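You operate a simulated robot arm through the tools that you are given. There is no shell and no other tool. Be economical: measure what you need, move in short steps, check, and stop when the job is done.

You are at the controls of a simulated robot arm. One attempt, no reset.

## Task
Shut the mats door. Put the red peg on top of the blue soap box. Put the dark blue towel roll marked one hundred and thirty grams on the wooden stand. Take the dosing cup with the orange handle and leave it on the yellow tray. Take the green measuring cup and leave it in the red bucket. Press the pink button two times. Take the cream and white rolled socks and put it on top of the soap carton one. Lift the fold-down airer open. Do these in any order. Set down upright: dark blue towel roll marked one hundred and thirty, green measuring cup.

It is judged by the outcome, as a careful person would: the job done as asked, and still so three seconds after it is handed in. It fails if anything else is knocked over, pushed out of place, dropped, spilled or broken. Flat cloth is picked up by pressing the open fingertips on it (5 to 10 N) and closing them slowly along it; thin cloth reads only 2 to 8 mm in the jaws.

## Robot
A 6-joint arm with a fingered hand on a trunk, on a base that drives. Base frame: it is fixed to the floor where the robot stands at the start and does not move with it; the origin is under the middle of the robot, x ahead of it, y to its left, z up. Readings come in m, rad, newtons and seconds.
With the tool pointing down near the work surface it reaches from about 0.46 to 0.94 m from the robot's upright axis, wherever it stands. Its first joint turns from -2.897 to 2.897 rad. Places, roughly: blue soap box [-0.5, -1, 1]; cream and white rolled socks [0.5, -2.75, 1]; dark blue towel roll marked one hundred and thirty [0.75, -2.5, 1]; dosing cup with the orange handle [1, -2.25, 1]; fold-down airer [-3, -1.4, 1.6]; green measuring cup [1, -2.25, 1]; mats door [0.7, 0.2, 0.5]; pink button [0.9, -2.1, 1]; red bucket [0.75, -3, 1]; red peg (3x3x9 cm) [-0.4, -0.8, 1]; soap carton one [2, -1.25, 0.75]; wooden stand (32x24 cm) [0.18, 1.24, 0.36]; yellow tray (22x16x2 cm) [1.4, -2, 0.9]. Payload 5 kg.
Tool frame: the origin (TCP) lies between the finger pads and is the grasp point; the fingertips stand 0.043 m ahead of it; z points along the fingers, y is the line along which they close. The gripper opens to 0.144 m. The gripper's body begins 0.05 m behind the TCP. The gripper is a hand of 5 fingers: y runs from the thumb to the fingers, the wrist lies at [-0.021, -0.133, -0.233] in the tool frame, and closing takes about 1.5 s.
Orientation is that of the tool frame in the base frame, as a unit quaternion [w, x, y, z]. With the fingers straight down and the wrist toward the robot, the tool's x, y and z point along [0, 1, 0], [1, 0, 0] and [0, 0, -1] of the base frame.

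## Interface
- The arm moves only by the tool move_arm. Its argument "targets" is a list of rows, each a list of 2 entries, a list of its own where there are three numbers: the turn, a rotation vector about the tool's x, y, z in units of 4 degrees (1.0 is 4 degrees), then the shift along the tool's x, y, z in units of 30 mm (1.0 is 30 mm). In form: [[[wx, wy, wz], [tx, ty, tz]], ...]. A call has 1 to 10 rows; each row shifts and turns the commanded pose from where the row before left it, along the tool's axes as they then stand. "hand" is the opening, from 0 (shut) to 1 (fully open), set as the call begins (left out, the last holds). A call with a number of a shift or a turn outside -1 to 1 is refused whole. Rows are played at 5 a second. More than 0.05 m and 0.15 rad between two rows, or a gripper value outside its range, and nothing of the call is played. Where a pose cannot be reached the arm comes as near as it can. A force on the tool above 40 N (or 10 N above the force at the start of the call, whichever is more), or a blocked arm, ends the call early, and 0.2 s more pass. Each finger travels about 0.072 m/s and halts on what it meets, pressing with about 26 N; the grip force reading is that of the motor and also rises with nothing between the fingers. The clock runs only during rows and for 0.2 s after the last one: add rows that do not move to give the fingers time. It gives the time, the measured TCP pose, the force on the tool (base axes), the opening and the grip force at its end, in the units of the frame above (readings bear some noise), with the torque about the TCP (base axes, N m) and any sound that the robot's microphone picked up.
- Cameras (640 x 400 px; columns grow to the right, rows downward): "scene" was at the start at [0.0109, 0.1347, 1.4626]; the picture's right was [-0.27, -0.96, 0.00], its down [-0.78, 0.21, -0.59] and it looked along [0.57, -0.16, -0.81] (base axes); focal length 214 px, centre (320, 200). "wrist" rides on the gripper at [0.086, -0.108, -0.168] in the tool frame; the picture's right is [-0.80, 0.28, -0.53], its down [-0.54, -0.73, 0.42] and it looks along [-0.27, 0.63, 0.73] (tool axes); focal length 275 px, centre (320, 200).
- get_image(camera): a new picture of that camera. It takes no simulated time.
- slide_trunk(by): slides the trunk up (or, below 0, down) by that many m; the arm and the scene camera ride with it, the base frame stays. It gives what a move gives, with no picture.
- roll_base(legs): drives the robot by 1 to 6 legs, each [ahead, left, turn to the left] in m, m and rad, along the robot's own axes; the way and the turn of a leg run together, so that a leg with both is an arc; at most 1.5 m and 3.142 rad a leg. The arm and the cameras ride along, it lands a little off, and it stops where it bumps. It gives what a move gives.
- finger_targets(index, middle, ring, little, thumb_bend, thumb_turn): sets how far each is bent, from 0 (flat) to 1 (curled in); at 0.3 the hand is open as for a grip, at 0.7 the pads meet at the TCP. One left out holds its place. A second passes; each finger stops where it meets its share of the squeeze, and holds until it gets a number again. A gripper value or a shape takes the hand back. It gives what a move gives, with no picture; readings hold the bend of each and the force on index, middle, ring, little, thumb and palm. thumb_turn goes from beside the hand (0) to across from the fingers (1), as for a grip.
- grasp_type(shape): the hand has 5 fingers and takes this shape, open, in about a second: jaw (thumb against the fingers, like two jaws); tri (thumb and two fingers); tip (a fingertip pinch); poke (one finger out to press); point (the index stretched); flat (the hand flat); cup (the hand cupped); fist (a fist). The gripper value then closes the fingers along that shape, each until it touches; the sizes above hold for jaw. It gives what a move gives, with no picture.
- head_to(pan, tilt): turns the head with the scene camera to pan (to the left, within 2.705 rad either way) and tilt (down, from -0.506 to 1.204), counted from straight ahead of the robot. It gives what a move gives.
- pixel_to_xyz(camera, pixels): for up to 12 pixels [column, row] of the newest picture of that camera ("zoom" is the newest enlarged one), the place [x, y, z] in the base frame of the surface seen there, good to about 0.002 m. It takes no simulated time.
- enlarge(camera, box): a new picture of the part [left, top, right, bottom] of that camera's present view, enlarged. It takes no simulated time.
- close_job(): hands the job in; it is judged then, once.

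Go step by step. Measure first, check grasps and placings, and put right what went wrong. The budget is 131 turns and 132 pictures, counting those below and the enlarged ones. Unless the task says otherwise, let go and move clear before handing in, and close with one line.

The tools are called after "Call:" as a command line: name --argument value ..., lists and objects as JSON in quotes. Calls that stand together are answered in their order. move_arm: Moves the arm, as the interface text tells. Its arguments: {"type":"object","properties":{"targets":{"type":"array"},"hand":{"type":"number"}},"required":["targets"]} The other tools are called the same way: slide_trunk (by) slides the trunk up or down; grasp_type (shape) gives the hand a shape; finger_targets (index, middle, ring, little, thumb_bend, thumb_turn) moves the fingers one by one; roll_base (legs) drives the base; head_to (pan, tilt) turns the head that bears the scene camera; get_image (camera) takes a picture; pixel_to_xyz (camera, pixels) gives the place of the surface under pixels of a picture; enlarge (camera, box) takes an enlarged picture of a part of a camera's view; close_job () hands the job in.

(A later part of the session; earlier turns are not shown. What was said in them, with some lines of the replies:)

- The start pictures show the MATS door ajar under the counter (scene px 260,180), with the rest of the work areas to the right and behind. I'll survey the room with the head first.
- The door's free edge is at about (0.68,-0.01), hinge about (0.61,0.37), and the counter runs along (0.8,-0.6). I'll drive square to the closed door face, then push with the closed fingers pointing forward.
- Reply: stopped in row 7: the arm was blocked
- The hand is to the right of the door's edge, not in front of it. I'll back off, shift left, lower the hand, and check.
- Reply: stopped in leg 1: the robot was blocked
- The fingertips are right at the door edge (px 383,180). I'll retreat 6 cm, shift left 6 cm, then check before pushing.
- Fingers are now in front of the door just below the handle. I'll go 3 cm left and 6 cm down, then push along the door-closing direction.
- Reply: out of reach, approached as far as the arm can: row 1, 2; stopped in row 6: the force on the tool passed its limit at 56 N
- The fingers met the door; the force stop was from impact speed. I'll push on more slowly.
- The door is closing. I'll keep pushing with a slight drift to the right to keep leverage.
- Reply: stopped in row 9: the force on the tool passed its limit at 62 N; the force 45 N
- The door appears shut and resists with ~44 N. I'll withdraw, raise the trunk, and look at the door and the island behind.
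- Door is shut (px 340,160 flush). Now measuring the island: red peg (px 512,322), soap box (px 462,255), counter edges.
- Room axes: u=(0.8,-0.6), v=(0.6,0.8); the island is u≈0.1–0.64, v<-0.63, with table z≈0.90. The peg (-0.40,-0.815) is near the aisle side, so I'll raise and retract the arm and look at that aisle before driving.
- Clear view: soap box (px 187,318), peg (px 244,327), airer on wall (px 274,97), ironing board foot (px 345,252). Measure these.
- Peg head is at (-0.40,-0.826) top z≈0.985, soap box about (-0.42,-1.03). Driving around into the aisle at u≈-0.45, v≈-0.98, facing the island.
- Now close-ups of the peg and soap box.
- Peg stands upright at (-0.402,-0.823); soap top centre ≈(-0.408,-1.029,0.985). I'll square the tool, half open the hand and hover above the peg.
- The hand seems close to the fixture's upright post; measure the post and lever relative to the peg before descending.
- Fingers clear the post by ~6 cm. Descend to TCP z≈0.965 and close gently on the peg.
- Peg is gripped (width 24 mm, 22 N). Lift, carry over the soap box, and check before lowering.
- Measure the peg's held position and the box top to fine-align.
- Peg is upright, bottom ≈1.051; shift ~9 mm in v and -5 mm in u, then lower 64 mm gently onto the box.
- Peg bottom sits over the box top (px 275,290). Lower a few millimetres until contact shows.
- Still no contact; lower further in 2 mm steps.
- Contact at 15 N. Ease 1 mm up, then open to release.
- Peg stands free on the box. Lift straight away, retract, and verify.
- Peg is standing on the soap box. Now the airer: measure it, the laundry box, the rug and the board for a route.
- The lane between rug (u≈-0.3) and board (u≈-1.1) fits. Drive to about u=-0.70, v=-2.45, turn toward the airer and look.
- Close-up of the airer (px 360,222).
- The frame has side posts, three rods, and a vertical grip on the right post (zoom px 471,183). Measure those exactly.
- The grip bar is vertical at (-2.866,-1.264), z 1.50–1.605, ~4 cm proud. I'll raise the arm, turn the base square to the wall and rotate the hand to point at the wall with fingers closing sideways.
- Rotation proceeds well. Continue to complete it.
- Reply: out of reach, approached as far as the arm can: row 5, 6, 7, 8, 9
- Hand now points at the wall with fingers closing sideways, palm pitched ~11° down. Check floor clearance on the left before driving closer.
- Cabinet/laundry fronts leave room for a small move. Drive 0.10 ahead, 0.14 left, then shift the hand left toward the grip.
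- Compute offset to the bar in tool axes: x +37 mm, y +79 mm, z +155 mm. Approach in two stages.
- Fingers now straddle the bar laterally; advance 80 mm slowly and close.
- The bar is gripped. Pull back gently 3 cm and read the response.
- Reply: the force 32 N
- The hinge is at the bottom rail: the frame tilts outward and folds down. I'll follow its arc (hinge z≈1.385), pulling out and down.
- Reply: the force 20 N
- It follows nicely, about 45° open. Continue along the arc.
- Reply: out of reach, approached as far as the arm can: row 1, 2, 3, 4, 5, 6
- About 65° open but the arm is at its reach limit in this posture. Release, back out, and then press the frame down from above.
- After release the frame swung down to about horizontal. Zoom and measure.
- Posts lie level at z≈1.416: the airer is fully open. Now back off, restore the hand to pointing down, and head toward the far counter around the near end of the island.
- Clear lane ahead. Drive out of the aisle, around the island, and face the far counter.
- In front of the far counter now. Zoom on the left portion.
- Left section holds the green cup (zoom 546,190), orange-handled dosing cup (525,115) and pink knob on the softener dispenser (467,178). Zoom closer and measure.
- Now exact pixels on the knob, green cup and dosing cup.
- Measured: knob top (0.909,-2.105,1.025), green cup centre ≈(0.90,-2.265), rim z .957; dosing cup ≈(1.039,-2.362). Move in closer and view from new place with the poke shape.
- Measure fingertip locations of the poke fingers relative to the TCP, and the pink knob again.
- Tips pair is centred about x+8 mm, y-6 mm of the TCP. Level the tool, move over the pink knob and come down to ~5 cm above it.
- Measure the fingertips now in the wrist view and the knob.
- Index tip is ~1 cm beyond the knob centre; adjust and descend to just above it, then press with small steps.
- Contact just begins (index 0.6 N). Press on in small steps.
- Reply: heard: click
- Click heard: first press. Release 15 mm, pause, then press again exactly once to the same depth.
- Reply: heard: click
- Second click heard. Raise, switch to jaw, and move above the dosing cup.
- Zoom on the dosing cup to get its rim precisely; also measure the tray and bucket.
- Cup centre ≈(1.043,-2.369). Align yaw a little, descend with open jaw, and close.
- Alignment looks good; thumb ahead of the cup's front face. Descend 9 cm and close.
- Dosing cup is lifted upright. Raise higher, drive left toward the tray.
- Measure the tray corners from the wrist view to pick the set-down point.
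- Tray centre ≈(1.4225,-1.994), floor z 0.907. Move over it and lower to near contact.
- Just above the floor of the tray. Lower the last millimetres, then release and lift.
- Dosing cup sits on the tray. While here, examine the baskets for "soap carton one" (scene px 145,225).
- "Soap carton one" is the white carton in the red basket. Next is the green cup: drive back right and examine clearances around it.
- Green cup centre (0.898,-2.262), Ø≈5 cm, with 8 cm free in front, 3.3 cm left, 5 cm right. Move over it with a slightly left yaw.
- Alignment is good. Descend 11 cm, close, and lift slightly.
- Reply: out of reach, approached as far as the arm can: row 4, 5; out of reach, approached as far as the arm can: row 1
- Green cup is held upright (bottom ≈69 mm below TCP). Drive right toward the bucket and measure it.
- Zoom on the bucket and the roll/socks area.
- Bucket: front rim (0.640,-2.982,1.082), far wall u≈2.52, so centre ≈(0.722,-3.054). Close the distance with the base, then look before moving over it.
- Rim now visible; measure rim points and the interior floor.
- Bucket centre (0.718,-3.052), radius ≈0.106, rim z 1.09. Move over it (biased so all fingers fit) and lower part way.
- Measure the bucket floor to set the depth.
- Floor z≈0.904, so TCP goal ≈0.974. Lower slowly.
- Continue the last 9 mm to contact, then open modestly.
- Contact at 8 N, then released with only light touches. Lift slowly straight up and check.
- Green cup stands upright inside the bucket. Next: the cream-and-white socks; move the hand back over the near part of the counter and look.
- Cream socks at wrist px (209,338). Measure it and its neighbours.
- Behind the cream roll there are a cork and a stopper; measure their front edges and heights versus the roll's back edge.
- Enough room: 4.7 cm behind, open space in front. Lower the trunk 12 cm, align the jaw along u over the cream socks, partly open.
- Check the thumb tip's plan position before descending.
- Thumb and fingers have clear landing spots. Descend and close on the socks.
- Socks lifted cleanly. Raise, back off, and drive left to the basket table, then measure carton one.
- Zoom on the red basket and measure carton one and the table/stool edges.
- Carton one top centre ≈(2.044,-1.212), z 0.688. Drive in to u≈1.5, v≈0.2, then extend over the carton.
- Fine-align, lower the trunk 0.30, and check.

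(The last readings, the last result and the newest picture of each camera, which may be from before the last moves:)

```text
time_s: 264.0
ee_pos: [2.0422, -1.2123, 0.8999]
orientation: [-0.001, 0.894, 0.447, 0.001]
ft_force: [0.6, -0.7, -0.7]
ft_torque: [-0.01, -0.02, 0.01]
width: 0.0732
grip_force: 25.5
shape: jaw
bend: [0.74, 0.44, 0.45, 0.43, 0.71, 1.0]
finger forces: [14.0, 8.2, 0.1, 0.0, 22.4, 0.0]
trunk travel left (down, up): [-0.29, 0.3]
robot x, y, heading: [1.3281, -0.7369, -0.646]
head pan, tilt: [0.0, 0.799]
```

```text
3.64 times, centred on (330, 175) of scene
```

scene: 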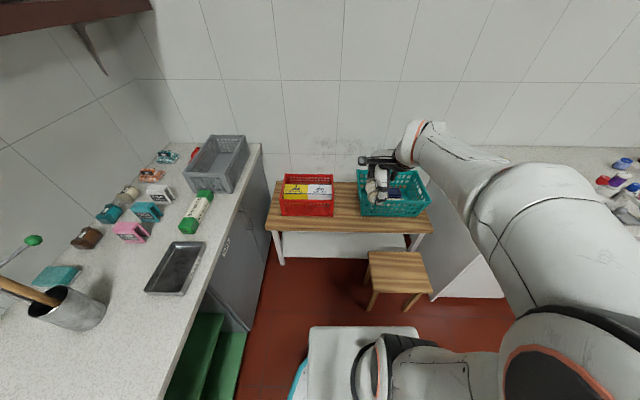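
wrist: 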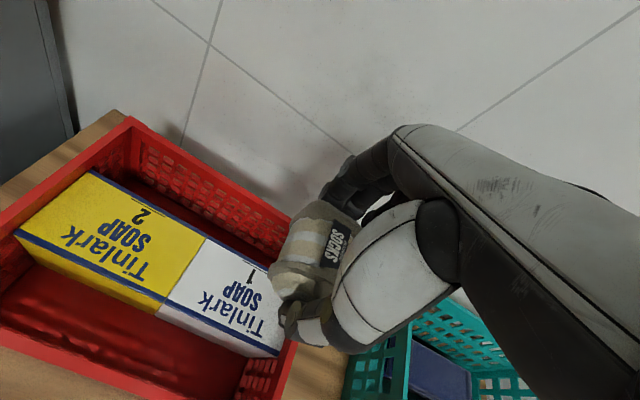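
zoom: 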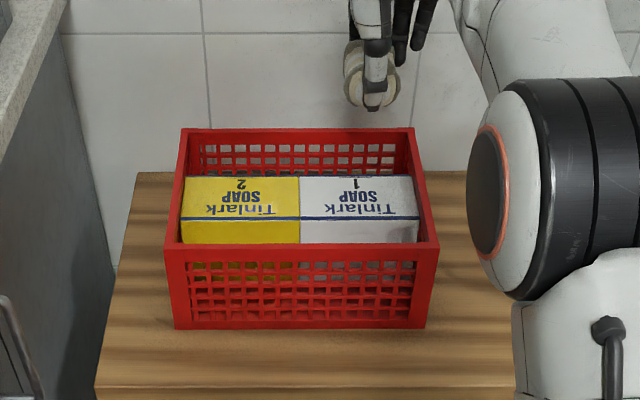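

Verify carton 1's top extents and basket rim heights from this view.

Call:
pixel_to_xyz --camera "wrist" --pixels '[[207, 243], [168, 302], [272, 345], [225, 295], [250, 262], [290, 350], [130, 122], [255, 215]]'

Call:
pixel_to_xyz --camera "zoom" --pixels '[[302, 180], [410, 180], [302, 213], [415, 213], [358, 196], [300, 135], [420, 200], [300, 250], [375, 105]]'

```text
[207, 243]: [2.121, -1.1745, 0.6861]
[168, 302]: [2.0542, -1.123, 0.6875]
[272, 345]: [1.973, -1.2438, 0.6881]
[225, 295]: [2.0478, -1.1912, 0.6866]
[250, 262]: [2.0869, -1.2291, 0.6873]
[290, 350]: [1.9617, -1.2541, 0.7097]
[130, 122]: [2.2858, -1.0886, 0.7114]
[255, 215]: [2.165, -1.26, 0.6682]
```

```text
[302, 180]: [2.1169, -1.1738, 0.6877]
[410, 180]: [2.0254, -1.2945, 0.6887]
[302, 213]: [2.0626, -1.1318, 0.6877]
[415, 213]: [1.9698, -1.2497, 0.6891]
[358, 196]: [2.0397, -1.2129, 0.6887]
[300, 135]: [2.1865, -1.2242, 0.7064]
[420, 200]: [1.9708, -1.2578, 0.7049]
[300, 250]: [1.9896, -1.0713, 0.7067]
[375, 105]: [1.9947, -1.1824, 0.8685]
```

TCP is right over carton one's centre. Lower the socks slowly onto it.

Call:
move_arm --targets '[[[0, 0, 0], [0, 0, 1]], [[0, 0, 0], [0, 0, 1]], [[0, 0, 0], [0, 0, 1]], [[0, 0, 0], [0, 0, 1]], [[0, 0, 0], [0, 0, 0.5]], [[0, 0, 0], [0, 0, 0.3]], [[0, 0, 0], [0, 0, 0.15]], [[0, 0, 0], [0, 0, 0.1]], [[0, 0, 0], [0, 0, 0]]]'

Call:
enlarge --camera "scene" --box '[270, 130, 390, 230]'

```text
time_s: 266.0
ee_pos: [2.0425, -1.2123, 0.7483]
orientation: [0.0, 0.895, 0.446, 0.002]
ft_force: [0.9, 0.0, -0.3]
ft_torque: [-0.01, 0.0, 0.02]
width: 0.0734
grip_force: 26.3
shape: jaw
bend: [0.74, 0.44, 0.45, 0.43, 0.71, 1.0]
finger forces: [14.0, 8.1, 0.0, 0.1, 22.1, 0.0]
trunk travel left (down, up): [-0.29, 0.3]
robot x, y, heading: [1.328, -0.7366, -0.651]
head pan, tilt: [0.0, 0.799]
```

```text
4.00 times, centred on (330, 180) of scene
```

zoom: 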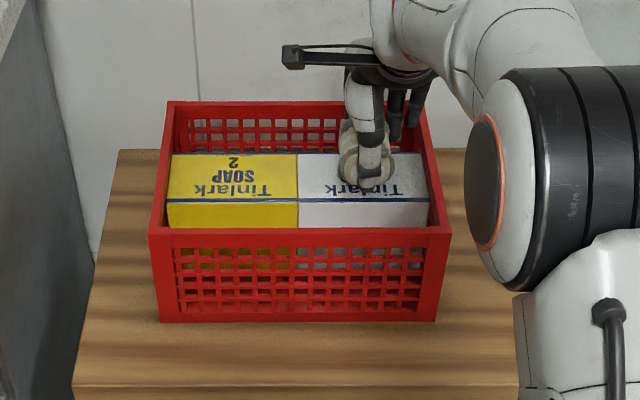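

Call:
move_arm --targets '[[[0, 0, 0], [0, 0, 0.07]], [[0, 0, 0], [0, 0, 0.07]], [[0, 0, 0], [0, 0, 0.05]], [[0, 0, 0], [0, 0, 0]]]'

```text
time_s: 267.0
ee_pos: [2.0417, -1.2105, 0.7428]
orientation: [0.0, 0.894, 0.447, 0.001]
ft_force: [0.4, 0.3, -1.0]
ft_torque: [-0.02, -0.05, -0.02]
width: 0.0731
grip_force: 25.8
shape: jaw
bend: [0.74, 0.44, 0.45, 0.43, 0.71, 1.0]
finger forces: [14.0, 8.2, 0.1, 0.1, 22.2, 0.0]
trunk travel left (down, up): [-0.29, 0.3]
robot x, y, heading: [1.3258, -0.7329, -0.649]
head pan, tilt: [0.0, 0.799]
```

Call:
move_arm --targets '[[[0, 0, 0], [0, 0, 0.06]], [[0, 0, 0], [0, 0, 0.06]], [[0, 0, 0], [0, 0, 0.05]], [[0, 0, 0], [0, 0, 0]]]'

```text
time_s: 268.0
ee_pos: [2.042, -1.2116, 0.7413]
orientation: [0.002, 0.894, 0.447, 0.002]
ft_force: [-1.8, -0.7, 15.9]
ft_torque: [0.01, 0.0, -0.03]
width: 0.0738
grip_force: 25.8
shape: jaw
bend: [0.74, 0.44, 0.45, 0.43, 0.71, 1.0]
finger forces: [14.8, 9.0, 0.0, 0.1, 24.3, 0.0]
trunk travel left (down, up): [-0.29, 0.3]
robot x, y, heading: [1.3291, -0.7361, -0.651]
head pan, tilt: [0.0, 0.799]
```

Resting contact (16 N). Ease up slightly, open, and lift away.

Call:
move_arm --targets '[[[0, 0, 0], [0, 0, -0.1]], [[0, 0, 0], [0, 0, 0]]]'

Call:
move_arm --targets '[[[0, 0, 0], [0, 0, 0]], [[0, 0, 0], [0, 0, 0]], [[0, 0, 0], [0, 0, 0]], [[0, 0, 0], [0, 0, 0]], [[0, 0, 0], [0, 0, 0]], [[0, 0, 0], [0, 0, 0]]]' --hand 0.8

Call:
move_arm --targets '[[[0, 0, 0], [0, 0, -0.4]], [[0, 0, 0], [0, 0, -0.8]], [[0, 0, 0], [0, 0, -1]], [[0, 0, 0], [0, 0, -1]], [[0, 0, 0], [0, 0, -1]], [[0, 0, 0], [0, 0, -1]], [[0, 0, 0], [0, 0, -1]], [[0, 0, 0], [0, 0, -1]]]'

Call:
slide_trunk --by 0.3

Call:
enlarge --camera "scene" --box '[250, 150, 450, 290]'

```text
time_s: 268.6
ee_pos: [2.0413, -1.2107, 0.7418]
orientation: [0.0, 0.894, 0.447, 0.001]
ft_force: [1.6, -2.7, 12.1]
ft_torque: [-0.19, -0.22, -0.02]
width: 0.0739
grip_force: 25.8
shape: jaw
bend: [0.74, 0.44, 0.45, 0.43, 0.71, 1.0]
finger forces: [15.8, 9.8, 0.0, 0.0, 23.1, 0.0]
trunk travel left (down, up): [-0.29, 0.3]
robot x, y, heading: [1.3253, -0.7389, -0.648]
head pan, tilt: [0.0, 0.799]
```

```text
time_s: 270.0
ee_pos: [2.0415, -1.211, 0.7412]
orientation: [0.0, 0.894, 0.447, 0.001]
ft_force: [-0.3, -0.3, 0.3]
ft_torque: [0.0, 0.0, 0.01]
width: 0.1149
grip_force: 0.0
shape: jaw
bend: [0.26, 0.34, 0.32, 0.33, 0.52, 0.99]
finger forces: [0.1, 0.0, 0.1, 0.0, 0.1, 0.0]
trunk travel left (down, up): [-0.29, 0.3]
robot x, y, heading: [1.3288, -0.738, -0.651]
head pan, tilt: [0.0, 0.799]
```

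```text
time_s: 271.8
ee_pos: [2.0384, -1.2094, 0.9553]
orientation: [-0.002, 0.894, 0.448, 0.0]
ft_force: [0.6, 0.1, 0.1]
ft_torque: [0.02, 0.02, -0.03]
width: 0.115
grip_force: 0.1
shape: jaw
bend: [0.26, 0.34, 0.32, 0.33, 0.52, 0.99]
finger forces: [0.0, 0.0, 0.0, 0.0, 0.1, 0.1]
trunk travel left (down, up): [-0.29, 0.3]
robot x, y, heading: [1.3274, -0.7336, -0.647]
head pan, tilt: [0.0, 0.799]
```

```text
time_s: 274.8
ee_pos: [2.0404, -1.2108, 1.2557]
orientation: [0.0, 0.894, 0.447, 0.001]
ft_force: [-0.5, -0.2, 0.2]
ft_torque: [-0.02, 0.0, -0.01]
width: 0.1151
grip_force: 0.0
shape: jaw
bend: [0.26, 0.34, 0.32, 0.33, 0.52, 0.99]
finger forces: [0.0, 0.0, 0.0, 0.0, 0.0, 0.1]
trunk travel left (down, up): [-0.59, 0.0]
robot x, y, heading: [1.3287, -0.7357, -0.653]
head pan, tilt: [0.0, 0.799]
```

```text
2.86 times, centred on (350, 220) of scene
```

zoom: 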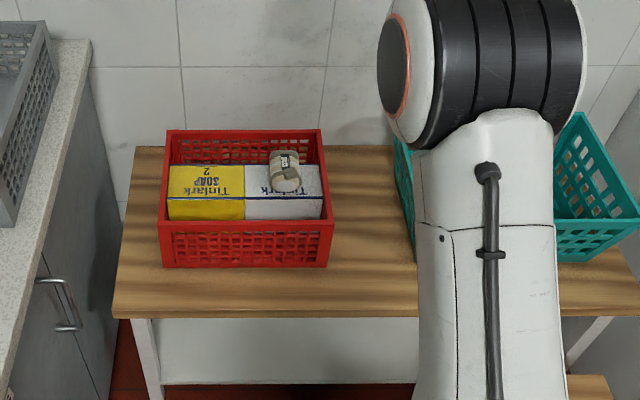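

Socks rest on carton one. Retract and drive back to the far counter for the towel roll.

Call:
move_arm --targets '[[[0, 0, 0], [0, -1, 0]], [[0, 0, 0], [0, -1, 0]], [[0, 0, 0], [0, -1, 0]], [[0, 0, 0], [0, -1, 0]], [[0, 0, 0], [0, -1, 0]], [[0, 0, 0], [0, -1, 0]], [[0, 0, 0], [0, -1, 0]], [[0, 0, 0], [0, -1, 0]], [[0, 0, 0], [0, -1, 0]]]' --hand 1

Call:
roll_base --legs '[[-0.22, 0, 0], [0, -1.5, 0], [0, -0.25, 0], [0.2, 0, 0]]'

Call:
get_image --camera "scene"

```text
time_s: 276.8
ee_pos: [1.8229, -1.0476, 1.257]
orientation: [0.002, 0.894, 0.447, 0.001]
ft_force: [-0.4, -0.7, -0.3]
ft_torque: [-0.04, -0.05, 0.05]
width: 0.1439
grip_force: 0.0
shape: jaw
bend: [0.3, 0.3, 0.3, 0.3, 0.3, 0.98]
finger forces: [0.1, 0.0, 0.0, 0.0, 0.1, 0.0]
trunk travel left (down, up): [-0.59, 0.0]
robot x, y, heading: [1.3271, -0.7376, -0.652]
head pan, tilt: [0.0, 0.799]
```

```text
time_s: 288.2
ee_pos: [0.7075, -2.4315, 1.2564]
orientation: [0.0, 0.9, 0.436, 0.001]
ft_force: [0.5, 0.5, -0.6]
ft_torque: [0.05, 0.03, 0.0]
width: 0.1438
grip_force: 0.1
shape: jaw
bend: [0.3, 0.3, 0.3, 0.3, 0.3, 0.98]
finger forces: [0.0, 0.0, 0.0, 0.0, 0.0, 0.0]
trunk travel left (down, up): [-0.59, 0.0]
robot x, y, heading: [0.2164, -2.1102, -0.676]
head pan, tilt: [0.0, 0.799]
```

```text
22 pictures are left
```

scene: 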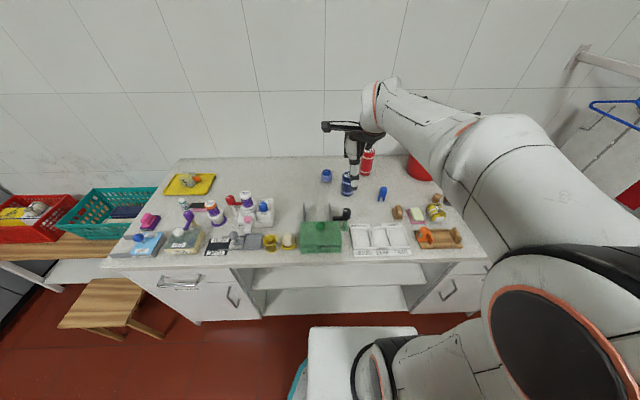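

Zoom on the dark blue roll (px 347,183) and measure.

Call:
enlarge --camera "scene" --box '[310, 140, 400, 230]'

Call:
get_image --camera "wrist"

```text
4.44 times, centred on (355, 185) of scene
```

zoom: 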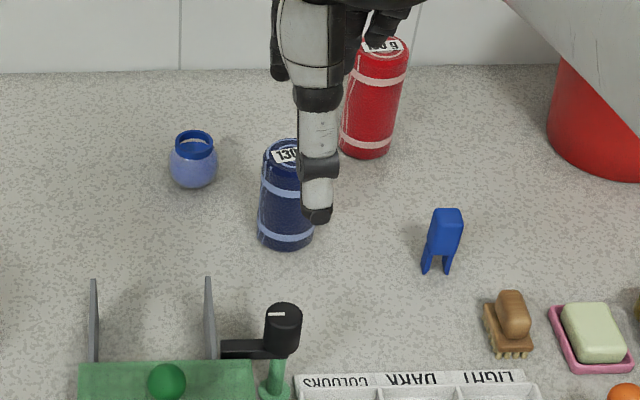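

```text
20 pictures are left
```

wrist: 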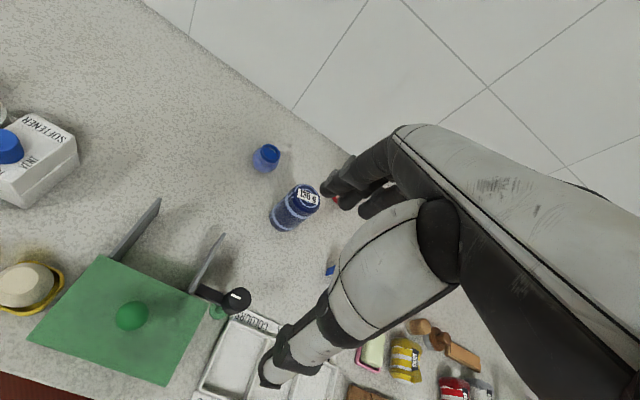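

Call:
pixel_to_xyz --camera "zoom" --pixels '[[272, 150], [262, 160], [285, 240], [260, 230], [280, 215], [283, 155], [215, 185], [430, 240], [370, 150], [212, 290]]'

Call:
pixel_to_xyz --camera "wrist" --pixels '[[307, 196], [295, 192], [318, 200], [300, 188], [285, 215], [275, 225], [268, 165], [312, 192]]'

```text
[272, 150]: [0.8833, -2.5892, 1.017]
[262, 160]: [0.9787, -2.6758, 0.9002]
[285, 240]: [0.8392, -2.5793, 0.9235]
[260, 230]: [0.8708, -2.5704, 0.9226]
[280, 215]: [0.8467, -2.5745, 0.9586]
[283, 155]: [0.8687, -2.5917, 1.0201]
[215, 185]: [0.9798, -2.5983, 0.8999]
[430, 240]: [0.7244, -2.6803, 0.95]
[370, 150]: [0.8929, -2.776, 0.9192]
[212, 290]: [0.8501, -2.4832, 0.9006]
```

```text
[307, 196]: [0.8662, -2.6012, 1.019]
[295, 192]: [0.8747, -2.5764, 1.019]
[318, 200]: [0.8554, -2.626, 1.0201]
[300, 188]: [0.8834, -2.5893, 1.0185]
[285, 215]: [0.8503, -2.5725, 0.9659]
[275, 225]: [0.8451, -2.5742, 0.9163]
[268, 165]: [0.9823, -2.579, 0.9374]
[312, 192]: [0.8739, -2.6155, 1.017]
```

Roll centre ≈(0.866,-2.600), top z 1.019. Move over it and check before descending.

Call:
move_arm --targets '[[[0, 0, 0], [-0.141, 0.954, 0]], [[0, 0, 0], [-0.141, 0.954, 0]], [[0, 0, 0], [-0.141, 0.954, 0]], [[0, 0, 0], [-0.141, 0.954, 0]], [[0, 0, 0], [-0.141, 0.954, 0]], [[0, 0, 0], [-0.141, 0.954, 0]], [[0, 0, 0], [-0.141, 0.954, 0]], [[0, 0, 0], [-0.141, 0.954, 0]]]' --hand 0.9

Call:
move_arm --targets '[[[0, 0, 0], [0, 0, 1]], [[0, 0, 0], [0, 0, 1]], [[0, 0, 0], [0, 0, 1]], [[0, 0, 0], [0, 0, 1]], [[0, 0, 0], [0, 0, 1]]]'

Call:
get_image --camera "wrist"

```text
time_s: 290.0
ee_pos: [0.8637, -2.6, 1.2579]
orientation: [0.0, 0.9, 0.435, 0.0]
ft_force: [-0.7, 0.0, -0.1]
ft_torque: [0.03, 0.01, 0.02]
width: 0.1297
grip_force: 0.0
shape: jaw
bend: [0.27, 0.32, 0.31, 0.31, 0.39, 0.98]
finger forces: [0.1, 0.1, 0.1, 0.0, 0.0, 0.0]
trunk travel left (down, up): [-0.59, 0.0]
robot x, y, heading: [0.221, -2.1105, -0.677]
head pan, tilt: [0.0, 0.799]
```

```text
time_s: 291.2
ee_pos: [0.8648, -2.5992, 1.1056]
orientation: [0.0, 0.9, 0.435, 0.001]
ft_force: [0.0, -0.5, 0.7]
ft_torque: [-0.02, -0.02, -0.01]
width: 0.1298
grip_force: 0.1
shape: jaw
bend: [0.27, 0.32, 0.31, 0.31, 0.39, 0.98]
finger forces: [0.0, 0.0, 0.1, 0.1, 0.0, 0.0]
trunk travel left (down, up): [-0.59, 0.0]
robot x, y, heading: [0.2172, -2.1088, -0.677]
head pan, tilt: [0.0, 0.799]
```

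```text
19 pictures are left
```

wrist: 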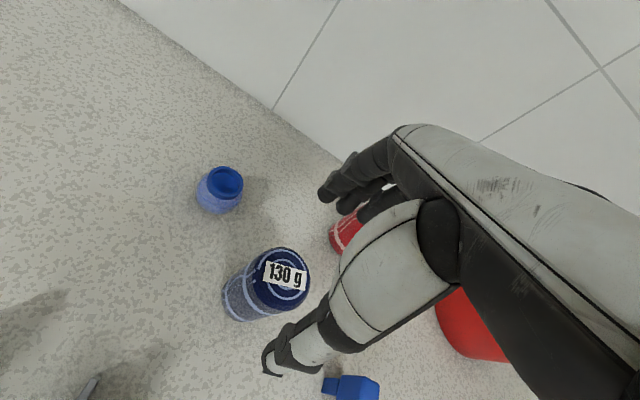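

"130 g" label confirmed under the hand. Descend and grip.

Call:
move_arm --targets '[[[0, 0, 0], [0, 0, 1]], [[0, 0, 0], [0, 0, 1]], [[0, 0, 0], [0, 0, 1]], [[0, 0, 0], [0, 0, 0.6]], [[0, 0, 0], [0, 0, 0.35]]]'

Call:
move_arm --targets '[[[0, 0, 0], [0, 0, 0]], [[0, 0, 0], [0, 0, 0]], [[0, 0, 0], [0, 0, 0]], [[0, 0, 0], [0, 0, 0]], [[0, 0, 0], [0, 0, 0]], [[0, 0, 0], [0, 0, 0]], [[0, 0, 0], [0, 0, 0]]]' --hand 0.1

Call:
move_arm --targets '[[[0, 0, 0], [0, 0, -0.4]], [[0, 0, 0], [0, 0, -0.8]], [[0, 0, 0], [0, 0, -1]], [[0, 0, 0], [0, 0, -1]], [[0, 0, 0], [0, 0, -1]], [[0, 0, 0], [0, 0, -1]], [[0, 0, 0], [0, 0, -1]], [[0, 0, 0], [0, 0, -1]]]'

Call:
enlarge --camera "scene" --box '[300, 90, 420, 210]'

```text
time_s: 292.4
ee_pos: [0.8651, -2.6021, 0.9882]
orientation: [-0.001, 0.9, 0.435, 0.001]
ft_force: [0.3, 0.2, -0.1]
ft_torque: [-0.01, -0.03, 0.0]
width: 0.1297
grip_force: 0.0
shape: jaw
bend: [0.27, 0.32, 0.31, 0.31, 0.39, 0.98]
finger forces: [0.0, 0.1, 0.0, 0.0, 0.0, 0.0]
trunk travel left (down, up): [-0.59, 0.0]
robot x, y, heading: [0.2177, -2.108, -0.676]
head pan, tilt: [0.0, 0.799]
```

```text
time_s: 294.0
ee_pos: [0.8646, -2.6013, 0.9882]
orientation: [0.0, 0.9, 0.435, 0.001]
ft_force: [-0.3, 0.4, 0.4]
ft_torque: [-0.01, -0.01, -0.01]
width: 0.058
grip_force: 26.0
shape: jaw
bend: [0.74, 0.49, 0.51, 0.47, 0.73, 1.0]
finger forces: [13.3, 8.2, 0.0, 0.0, 21.8, 0.0]
trunk travel left (down, up): [-0.59, 0.0]
robot x, y, heading: [0.2169, -2.108, -0.681]
head pan, tilt: [0.0, 0.799]
```

```text
time_s: 295.8
ee_pos: [0.866, -2.6014, 1.2059]
orientation: [-0.001, 0.901, 0.435, 0.0]
ft_force: [1.1, 1.2, -2.4]
ft_torque: [0.0, -0.02, -0.03]
width: 0.0576
grip_force: 26.3
shape: jaw
bend: [0.74, 0.49, 0.51, 0.47, 0.73, 1.0]
finger forces: [13.7, 8.2, 0.0, 0.0, 21.7, 0.0]
trunk travel left (down, up): [-0.59, 0.0]
robot x, y, heading: [0.2161, -2.1086, -0.675]
head pan, tilt: [0.0, 0.799]
```

```text
3.33 times, centred on (360, 150) of scene
```

zoom: 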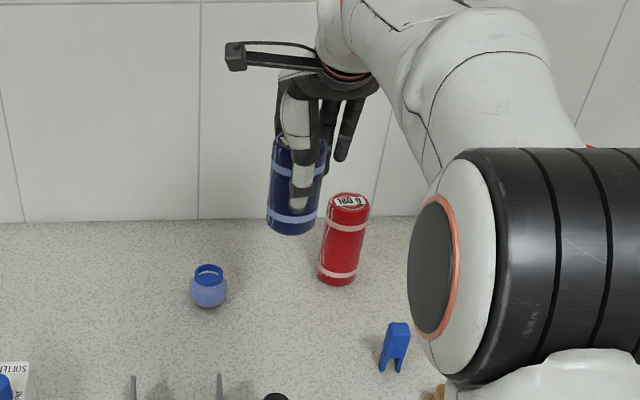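

Roll held upright. Raise, retract, drive out of the aisle toward the wooden stand, and look at the floor in front of it.

Call:
move_arm --targets '[[[0, 0, 0], [0, -1, -0.3]], [[0, 0, 0], [0, -1, -0.3]], [[0, 0, 0], [0, -1, -0.3]], [[0, 0, 0], [0, -1, -0.3]], [[0, 0, 0], [0, -1, -0.3]], [[0, 0, 0], [0, -1, -0.3]], [[0, 0, 0], [0, -1, -0.3]]]'

Call:
roll_base --legs '[[-0.3, 0, 0.032], [0, 0, 1.571], [1.5, 0, 0], [0.06, 0, 0], [0, 1.4, 0]]'

Call:
head_to --pan 0.3 --tilt 0.8

Call:
get_image --camera "scene"

```text
time_s: 297.4
ee_pos: [0.7024, -2.4703, 1.268]
orientation: [0.0, 0.9, 0.435, 0.0]
ft_force: [-0.3, 0.3, -0.9]
ft_torque: [0.01, -0.02, -0.02]
width: 0.0576
grip_force: 26.3
shape: jaw
bend: [0.74, 0.49, 0.51, 0.47, 0.73, 1.0]
finger forces: [13.8, 8.3, 0.0, 0.0, 21.7, 0.0]
trunk travel left (down, up): [-0.59, 0.0]
robot x, y, heading: [0.2173, -2.1058, -0.674]
head pan, tilt: [0.0, 0.799]
```

```text
time_s: 317.5
ee_pos: [0.1552, 0.6843, 1.2685]
orientation: [0.0, 0.323, 0.946, 0.001]
ft_force: [1.2, 0.9, -1.5]
ft_torque: [-0.01, 0.01, 0.01]
width: 0.0574
grip_force: 26.2
shape: jaw
bend: [0.74, 0.49, 0.51, 0.47, 0.73, 1.0]
finger forces: [13.6, 8.0, 0.1, 0.0, 21.4, 0.0]
trunk travel left (down, up): [-0.59, 0.0]
robot x, y, heading: [-0.2009, 0.1962, 0.903]
head pan, tilt: [0.0, 0.799]
```

```text
time_s: 318.3
ee_pos: [0.1539, 0.6825, 1.2677]
orientation: [-0.001, 0.323, 0.946, 0.0]
ft_force: [-0.1, 0.4, -2.3]
ft_torque: [-0.01, 0.06, 0.0]
width: 0.0573
grip_force: 26.2
shape: jaw
bend: [0.74, 0.49, 0.51, 0.47, 0.73, 1.0]
finger forces: [13.7, 8.1, 0.0, 0.0, 21.4, 0.0]
trunk travel left (down, up): [-0.59, 0.0]
robot x, y, heading: [-0.2021, 0.1947, 0.913]
head pan, tilt: [0.3, 0.799]
```

```text
17 pictures are left
```

scene: 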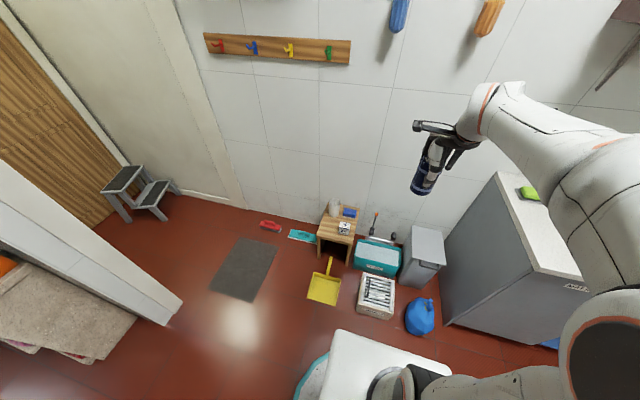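

Zoom on the stand and measure the stand top, items on it, and floor objects.

Call:
enlarge --camera "scene" --box '[290, 190, 390, 270]'

Call:
pixel_to_xyz --camera "scene" --pixels '[[308, 298], [335, 302], [357, 312], [393, 316], [405, 325], [330, 258], [316, 275], [245, 300], [270, 255], [312, 240], [355, 265], [431, 300]]'

Call:
pixel_to_xyz --camera "zoom" --pixels '[[215, 120], [235, 200], [180, 225], [260, 245], [355, 265], [260, 195], [345, 195], [320, 260], [215, 180], [290, 170], [380, 160], [200, 160]]'

```text
5.00 times, centred on (340, 230) of scene
```

zoom: 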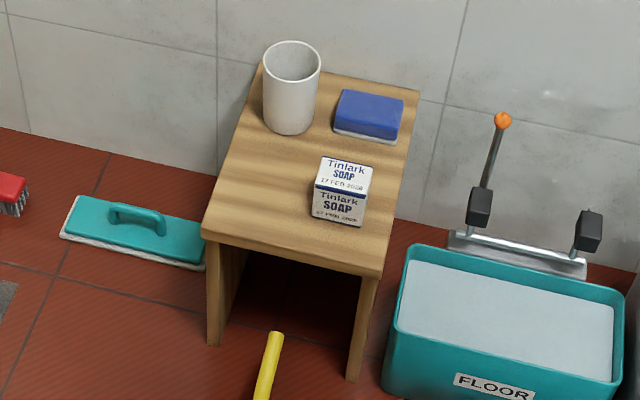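

```text
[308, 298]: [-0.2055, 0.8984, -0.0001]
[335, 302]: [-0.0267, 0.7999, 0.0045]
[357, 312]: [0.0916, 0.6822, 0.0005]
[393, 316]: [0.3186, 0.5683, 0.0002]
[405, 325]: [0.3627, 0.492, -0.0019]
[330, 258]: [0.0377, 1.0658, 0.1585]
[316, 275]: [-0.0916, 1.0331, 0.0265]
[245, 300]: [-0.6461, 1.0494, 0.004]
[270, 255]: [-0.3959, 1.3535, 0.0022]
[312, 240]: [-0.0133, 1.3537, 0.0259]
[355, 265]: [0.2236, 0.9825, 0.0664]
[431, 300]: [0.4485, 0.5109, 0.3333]
```

```text
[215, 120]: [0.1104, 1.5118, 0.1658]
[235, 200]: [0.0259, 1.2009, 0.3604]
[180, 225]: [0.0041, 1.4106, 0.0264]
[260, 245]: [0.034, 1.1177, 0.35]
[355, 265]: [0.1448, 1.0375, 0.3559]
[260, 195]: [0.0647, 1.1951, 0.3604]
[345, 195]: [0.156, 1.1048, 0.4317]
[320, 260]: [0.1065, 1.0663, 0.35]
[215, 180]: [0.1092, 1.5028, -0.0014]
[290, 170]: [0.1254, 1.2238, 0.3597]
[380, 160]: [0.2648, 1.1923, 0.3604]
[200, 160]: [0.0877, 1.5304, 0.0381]
```

Free spot on the stand: around u=-0.66, v=0.985 (≈(0.063,1.184)), top z 0.36, left of the soap and in front of the jug. Drive closer (dustpan front edge at v≈0.6), then extend.

Call:
roll_base --legs '[[0, 0.38, 0.015], [0.13, 0, 0]]'

Call:
slide_trunk --by -0.45

Call:
head_to --pan 0.0 --tilt 0.7

Call:
get_image --camera "scene"

```text
time_s: 321.6
ee_pos: [-0.0743, 1.021, 1.267]
orientation: [-0.001, 0.319, 0.948, -0.001]
ft_force: [0.6, 0.3, -3.5]
ft_torque: [-0.04, 0.04, 0.0]
width: 0.0575
grip_force: 26.2
shape: jaw
bend: [0.74, 0.49, 0.51, 0.47, 0.73, 1.0]
finger forces: [13.6, 8.1, 0.0, 0.0, 21.5, 0.0]
trunk travel left (down, up): [-0.59, 0.0]
robot x, y, heading: [-0.4277, 0.526, 0.917]
head pan, tilt: [0.3, 0.799]
```

```text
refused: -0.45 is not a number from -0.4 to 0.4
```

```text
time_s: 322.4
ee_pos: [-0.0741, 1.0204, 1.2676]
orientation: [-0.001, 0.317, 0.948, 0.0]
ft_force: [1.0, -0.3, -1.4]
ft_torque: [0.0, -0.01, 0.01]
width: 0.0573
grip_force: 25.8
shape: jaw
bend: [0.74, 0.49, 0.51, 0.47, 0.73, 1.0]
finger forces: [13.6, 8.2, 0.0, 0.0, 21.4, 0.0]
trunk travel left (down, up): [-0.59, 0.0]
robot x, y, heading: [-0.4254, 0.526, 0.916]
head pan, tilt: [0.0, 0.7]
```

```text
15 pictures are left
```

scene: 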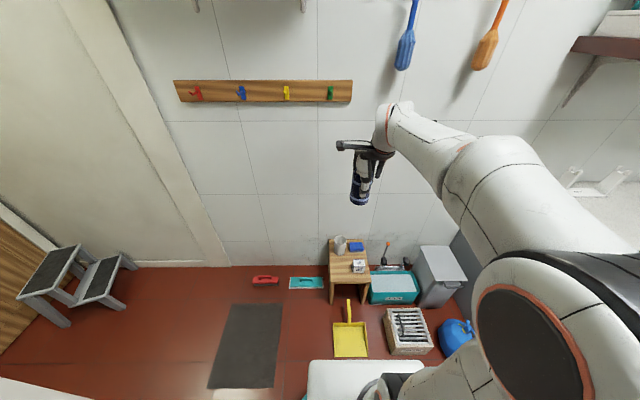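

Zoom on the stand from here to confirm the free spot.

Call:
enlarge --camera "scene" --box '[310, 220, 400, 290]'

Call:
pixel_to_xyz --camera "zoom" --pixels '[[135, 305], [385, 305], [135, 145], [215, 205], [215, 215], [310, 300], [312, 270], [220, 190], [200, 250], [200, 280], [240, 250], [270, 230]]'

```text
5.71 times, centred on (355, 255) of scene
```

zoom: 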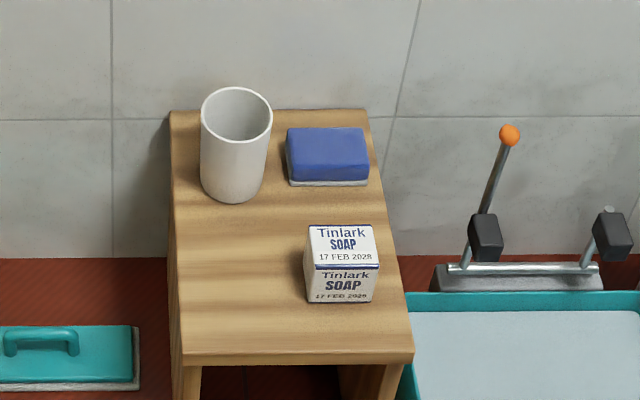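

```text
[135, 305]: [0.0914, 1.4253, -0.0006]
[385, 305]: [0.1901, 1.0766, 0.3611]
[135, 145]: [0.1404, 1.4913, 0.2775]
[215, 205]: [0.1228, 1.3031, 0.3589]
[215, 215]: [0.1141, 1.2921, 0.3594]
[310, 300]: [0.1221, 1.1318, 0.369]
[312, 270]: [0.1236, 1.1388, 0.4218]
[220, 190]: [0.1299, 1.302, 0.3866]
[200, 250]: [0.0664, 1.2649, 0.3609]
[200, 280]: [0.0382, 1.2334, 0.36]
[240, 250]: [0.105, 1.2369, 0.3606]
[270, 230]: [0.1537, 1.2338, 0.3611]
```

Target (0.065,1.195): clear of jug (front v≈1.12), soap (u≈-0.58) and edges. Extend, lower the trunk in two steps.

Call:
move_arm --targets '[[[0, 0, 0], [-0.025, 0.93, 0]], [[0, 0, 0], [-0.025, 0.93, 0]], [[0, 0, 0], [-0.025, 0.93, 0]], [[0, 0, 0], [-0.025, 0.93, 0]], [[0, 0, 0], [-0.025, 0.93, 0]], [[0, 0, 0], [-0.025, 0.93, 0]], [[0, 0, 0], [-0.025, 0.93, 0]], [[0, 0, 0], [-0.025, 0.93, 0]]]'

Call:
slide_trunk --by -0.4

Call:
slide_trunk --by -0.19

Call:
get_image --camera "scene"

Call:
get_image --camera "wrist"

```text
time_s: 324.2
ee_pos: [0.0686, 1.1946, 1.2652]
orientation: [-0.001, 0.318, 0.948, 0.0]
ft_force: [-0.6, 0.4, -2.3]
ft_torque: [-0.02, 0.04, 0.01]
width: 0.0571
grip_force: 26.0
shape: jaw
bend: [0.74, 0.49, 0.51, 0.47, 0.73, 1.0]
finger forces: [13.8, 8.3, 0.0, 0.0, 21.5, 0.0]
trunk travel left (down, up): [-0.59, 0.0]
robot x, y, heading: [-0.4278, 0.5269, 0.921]
head pan, tilt: [0.0, 0.7]
```

```text
time_s: 328.0
ee_pos: [0.0676, 1.1949, 0.8668]
orientation: [-0.001, 0.318, 0.948, 0.001]
ft_force: [-0.7, 0.9, -3.0]
ft_torque: [0.03, 0.01, 0.03]
width: 0.0573
grip_force: 26.6
shape: jaw
bend: [0.74, 0.49, 0.51, 0.47, 0.73, 1.0]
finger forces: [13.5, 8.3, 0.0, 0.0, 21.6, 0.0]
trunk travel left (down, up): [-0.19, 0.4]
robot x, y, heading: [-0.4254, 0.5251, 0.916]
head pan, tilt: [0.0, 0.7]
```

```text
time_s: 330.1
ee_pos: [0.0672, 1.1949, 0.6751]
orientation: [-0.001, 0.318, 0.948, 0.0]
ft_force: [0.3, 0.5, -2.4]
ft_torque: [0.0, 0.02, -0.06]
width: 0.0573
grip_force: 26.2
shape: jaw
bend: [0.74, 0.49, 0.51, 0.47, 0.73, 1.0]
finger forces: [13.5, 8.2, 0.0, 0.0, 21.5, 0.0]
trunk travel left (down, up): [0.0, 0.59]
robot x, y, heading: [-0.4271, 0.5304, 0.919]
head pan, tilt: [0.0, 0.7]
```

```text
13 pictures are left
```

scene: 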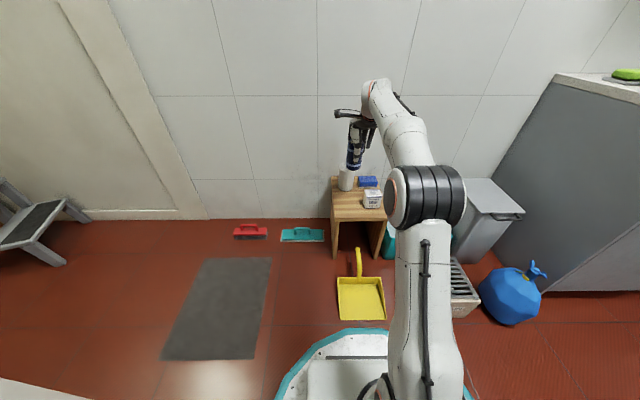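

```text
12 pictures are left
```

wrist: 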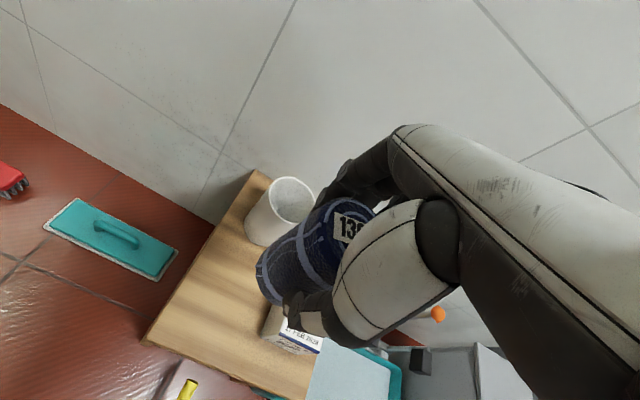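

Check jug and soap positions relative to the descent path.

Call:
pixel_to_xyz --camera "wrist" --pixels '[[256, 240], [282, 200], [262, 205], [268, 322], [285, 335], [265, 275], [262, 300], [230, 260], [150, 335], [255, 175], [305, 190]]'

```text
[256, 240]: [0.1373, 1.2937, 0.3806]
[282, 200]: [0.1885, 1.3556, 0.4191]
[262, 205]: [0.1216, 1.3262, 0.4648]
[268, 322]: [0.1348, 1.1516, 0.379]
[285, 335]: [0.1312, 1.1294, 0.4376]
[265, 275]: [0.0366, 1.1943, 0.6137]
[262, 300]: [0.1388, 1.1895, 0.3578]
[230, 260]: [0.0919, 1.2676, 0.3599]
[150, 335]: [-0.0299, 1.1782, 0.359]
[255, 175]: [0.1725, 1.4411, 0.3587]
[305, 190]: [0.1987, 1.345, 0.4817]
```

Shift 8 mm left and 10 mm back for clearance, then lower to just above the stand.

Call:
move_arm --targets '[[[0, 0, 0], [0.27, -0.33, 0]], [[0, 0, 0], [0, 0, 1]], [[0, 0, 0], [0, 0, 1]], [[0, 0, 0], [0, 0, 1]], [[0, 0, 0], [0, 0, 1]], [[0, 0, 0], [0, 0, 1]], [[0, 0, 0], [0, 0, 1]], [[0, 0, 0], [0, 0, 0.7]], [[0, 0, 0], [0, 0, 0.3]]]'

Call:
enlarge --camera "scene" --box '[310, 120, 420, 270]'

```text
time_s: 332.1
ee_pos: [0.0562, 1.1915, 0.4657]
orientation: [-0.001, 0.318, 0.948, 0.001]
ft_force: [-0.6, -0.1, -1.2]
ft_torque: [0.01, 0.0, 0.02]
width: 0.0575
grip_force: 26.0
shape: jaw
bend: [0.74, 0.49, 0.51, 0.47, 0.73, 1.0]
finger forces: [13.4, 8.4, 0.0, 0.1, 21.3, 0.1]
trunk travel left (down, up): [0.0, 0.59]
robot x, y, heading: [-0.427, 0.5266, 0.916]
head pan, tilt: [0.0, 0.7]
```

```text
2.67 times, centred on (365, 195) of scene
```

zoom: 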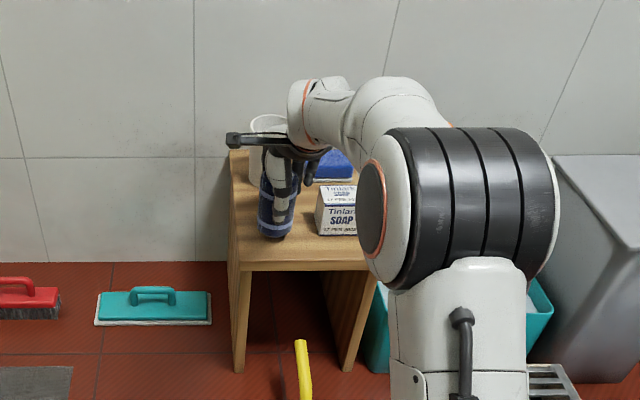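

Nearly down and clear of the soap and jug. Lower gently to contact.

Call:
move_arm --targets '[[[0, 0, 0], [0, 0, 0.25]], [[0, 0, 0], [0, 0, 0.15]], [[0, 0, 0], [0, 0, 0.07]], [[0, 0, 0], [0, 0, 0]]]'

```text
time_s: 333.1
ee_pos: [0.0549, 1.1916, 0.4516]
orientation: [-0.001, 0.318, 0.948, 0.001]
ft_force: [0.2, 0.1, -1.1]
ft_torque: [0.0, 0.01, 0.0]
width: 0.0576
grip_force: 26.4
shape: jaw
bend: [0.74, 0.49, 0.51, 0.47, 0.73, 1.0]
finger forces: [13.5, 8.2, 0.0, 0.1, 21.4, 0.1]
trunk travel left (down, up): [0.0, 0.59]
robot x, y, heading: [-0.4273, 0.5282, 0.919]
head pan, tilt: [0.0, 0.7]
```

Call:
move_arm --targets '[[[0, 0, 0], [0, 0, 0.06]], [[0, 0, 0], [0, 0, 0.06]], [[0, 0, 0], [0, 0, 0.03]], [[0, 0, 0], [0, 0, 0]]]'

```text
time_s: 334.1
ee_pos: [0.0541, 1.1917, 0.4489]
orientation: [0.0, 0.319, 0.948, 0.001]
ft_force: [-2.0, 0.4, 5.3]
ft_torque: [0.09, -0.07, 0.0]
width: 0.0574
grip_force: 25.7
shape: jaw
bend: [0.74, 0.49, 0.51, 0.47, 0.73, 1.0]
finger forces: [13.3, 8.4, 0.0, 0.0, 22.3, 0.1]
trunk travel left (down, up): [0.0, 0.59]
robot x, y, heading: [-0.4265, 0.5242, 0.921]
head pan, tilt: [0.0, 0.7]
```

Contact (≈7 N). Open to release and lift straight up.

Call:
move_arm --targets '[[[0, 0, 0], [0, 0, 0]], [[0, 0, 0], [0, 0, 0]], [[0, 0, 0], [0, 0, 0]], [[0, 0, 0], [0, 0, 0]], [[0, 0, 0], [0, 0, 0]], [[0, 0, 0], [0, 0, 0]]]' --hand 0.7

Call:
move_arm --targets '[[[0, 0, 0], [0, 0, -0.4]], [[0, 0, 0], [0, 0, -0.7]], [[0, 0, 0], [0, 0, -1]], [[0, 0, 0], [0, 0, -1]], [[0, 0, 0], [0, 0, -1]], [[0, 0, 0], [0, 0, -1]], [[0, 0, 0], [0, 0, -1]], [[0, 0, 0], [0, 0, -1]]]'

Call:
enlarge --camera "scene" --box '[310, 120, 420, 270]'

```text
time_s: 335.5
ee_pos: [0.055, 1.1914, 0.4478]
orientation: [0.0, 0.318, 0.948, 0.0]
ft_force: [-0.5, -0.4, 0.2]
ft_torque: [0.04, -0.01, 0.02]
width: 0.1004
grip_force: 0.0
shape: jaw
bend: [0.27, 0.37, 0.35, 0.35, 0.6, 0.99]
finger forces: [0.0, 0.0, 0.0, 0.0, 0.0, 0.0]
trunk travel left (down, up): [0.0, 0.59]
robot x, y, heading: [-0.4337, 0.5251, 0.919]
head pan, tilt: [0.0, 0.7]
```

```text
time_s: 337.3
ee_pos: [0.0531, 1.1903, 0.6592]
orientation: [-0.001, 0.319, 0.948, -0.001]
ft_force: [-0.1, 0.3, -0.7]
ft_torque: [-0.03, 0.07, 0.02]
width: 0.1003
grip_force: 0.1
shape: jaw
bend: [0.27, 0.37, 0.35, 0.35, 0.6, 0.99]
finger forces: [0.1, 0.0, 0.0, 0.0, 0.1, 0.0]
trunk travel left (down, up): [0.0, 0.59]
robot x, y, heading: [-0.4236, 0.5227, 0.92]
head pan, tilt: [0.0, 0.7]
```

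```text
2.67 times, centred on (365, 195) of scene
```

zoom: 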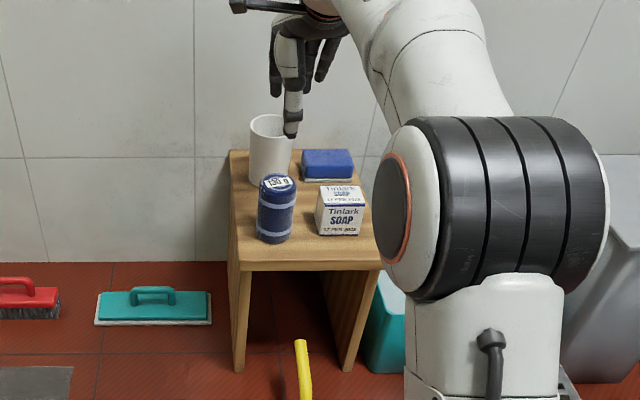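

Roll stands upright on the stand. Move clear, then do a last check of the door, the peg and the airer.

Call:
slide_trunk --by 0.4

Call:
roll_base --legs '[[-0.25, 0, 0]]'

Call:
head_to --pan -0.8 --tilt 0.6

Call:
get_image --camera "scene"

Call:
head_to --pan 2.5 --tilt 0.3

Call:
get_image --camera "scene"

Call:
head_to --pan -2.5 --tilt 0.4

Call:
get_image --camera "scene"

```text
time_s: 341.1
ee_pos: [0.0522, 1.1914, 1.0588]
orientation: [-0.001, 0.319, 0.948, 0.0]
ft_force: [0.2, -0.7, 0.1]
ft_torque: [0.01, -0.02, -0.04]
width: 0.1001
grip_force: 0.0
shape: jaw
bend: [0.27, 0.37, 0.35, 0.35, 0.6, 0.99]
finger forces: [0.1, 0.0, 0.1, 0.1, 0.1, 0.0]
trunk travel left (down, up): [-0.4, 0.19]
robot x, y, heading: [-0.426, 0.521, 0.915]
head pan, tilt: [0.0, 0.7]
```

```text
time_s: 343.0
ee_pos: [-0.0974, 0.9918, 1.0596]
orientation: [-0.001, 0.319, 0.948, 0.0]
ft_force: [-0.1, -1.1, 0.2]
ft_torque: [-0.03, -0.03, 0.0]
width: 0.1006
grip_force: 0.0
shape: jaw
bend: [0.27, 0.37, 0.35, 0.35, 0.6, 0.99]
finger forces: [0.0, 0.0, 0.1, 0.0, 0.0, 0.1]
trunk travel left (down, up): [-0.4, 0.19]
robot x, y, heading: [-0.5775, 0.3286, 0.916]
head pan, tilt: [0.0, 0.7]
```

```text
time_s: 344.1
ee_pos: [-0.0969, 0.9931, 1.0589]
orientation: [-0.002, 0.319, 0.948, 0.001]
ft_force: [-0.8, 0.4, 0.2]
ft_torque: [-0.02, -0.01, 0.04]
width: 0.1006
grip_force: 0.0
shape: jaw
bend: [0.27, 0.37, 0.35, 0.35, 0.6, 0.99]
finger forces: [0.0, 0.1, 0.1, 0.1, 0.0, 0.0]
trunk travel left (down, up): [-0.4, 0.19]
robot x, y, heading: [-0.5775, 0.3301, 0.917]
head pan, tilt: [-0.799, 0.6]
```

```text
9 pictures are left
```

scene: 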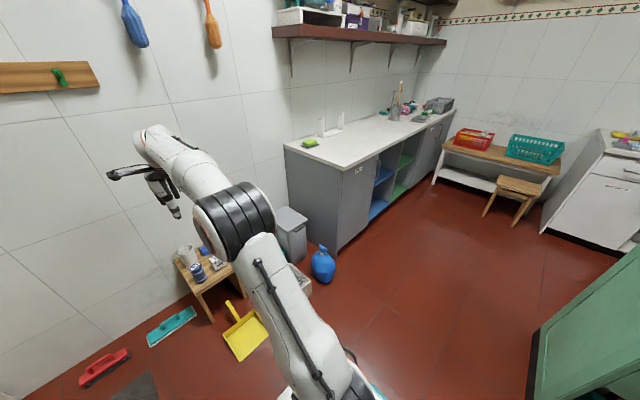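

```text
time_s: 346.9
ee_pos: [-0.0987, 0.9917, 1.0591]
orientation: [-0.001, 0.319, 0.948, -0.001]
ft_force: [0.2, 0.0, -0.6]
ft_torque: [0.02, -0.02, 0.03]
width: 0.1006
grip_force: 0.1
shape: jaw
bend: [0.27, 0.37, 0.35, 0.35, 0.6, 0.99]
finger forces: [0.0, 0.1, 0.0, 0.0, 0.1, 0.0]
trunk travel left (down, up): [-0.4, 0.19]
robot x, y, heading: [-0.5761, 0.3322, 0.917]
head pan, tilt: [2.499, 0.3]
```

```text
8 pictures are left
```

scene: 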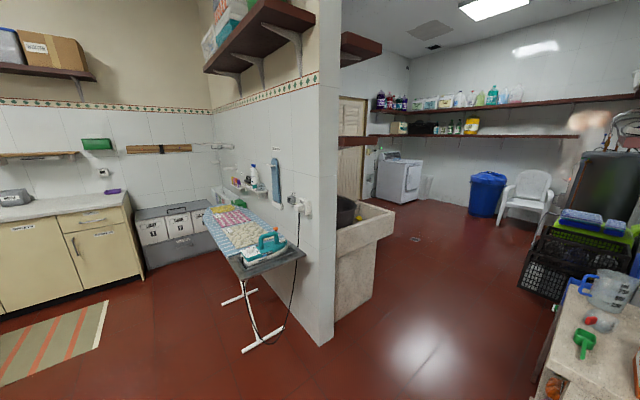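

```text
time_s: 350.8
ee_pos: [-0.0979, 0.9911, 1.059]
orientation: [0.0, 0.319, 0.948, 0.001]
ft_force: [-0.1, 0.0, 0.1]
ft_torque: [-0.01, 0.02, 0.0]
width: 0.1005
grip_force: 0.1
shape: jaw
bend: [0.27, 0.37, 0.35, 0.35, 0.6, 0.99]
finger forces: [0.0, 0.0, 0.0, 0.0, 0.0, 0.0]
trunk travel left (down, up): [-0.4, 0.19]
robot x, y, heading: [-0.5778, 0.3302, 0.921]
head pan, tilt: [-2.499, 0.4]
```

```text
7 pictures are left
```

scene: 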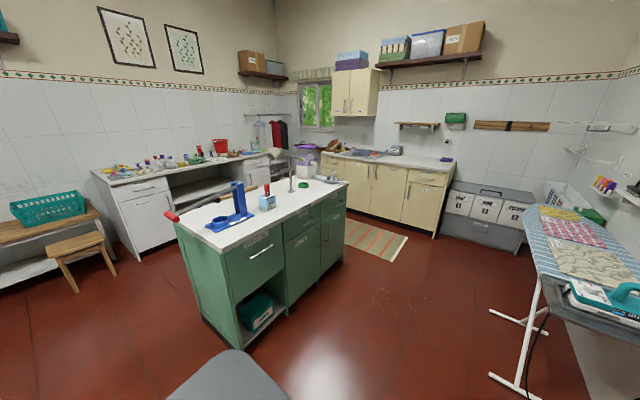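

The last pictures show the door flush, the airer level, the peg on the soap box and the roll standing on the stand, so I'll hand in.

Call:
close_job

```text
The job is handed in.
```

All eight tasks are done and handed in: the mats door is shut, the airer is open, the pink button clicked twice, and the peg, dosing cup, green cup, socks and towel roll are where you asked. The cup and the roll are upright.
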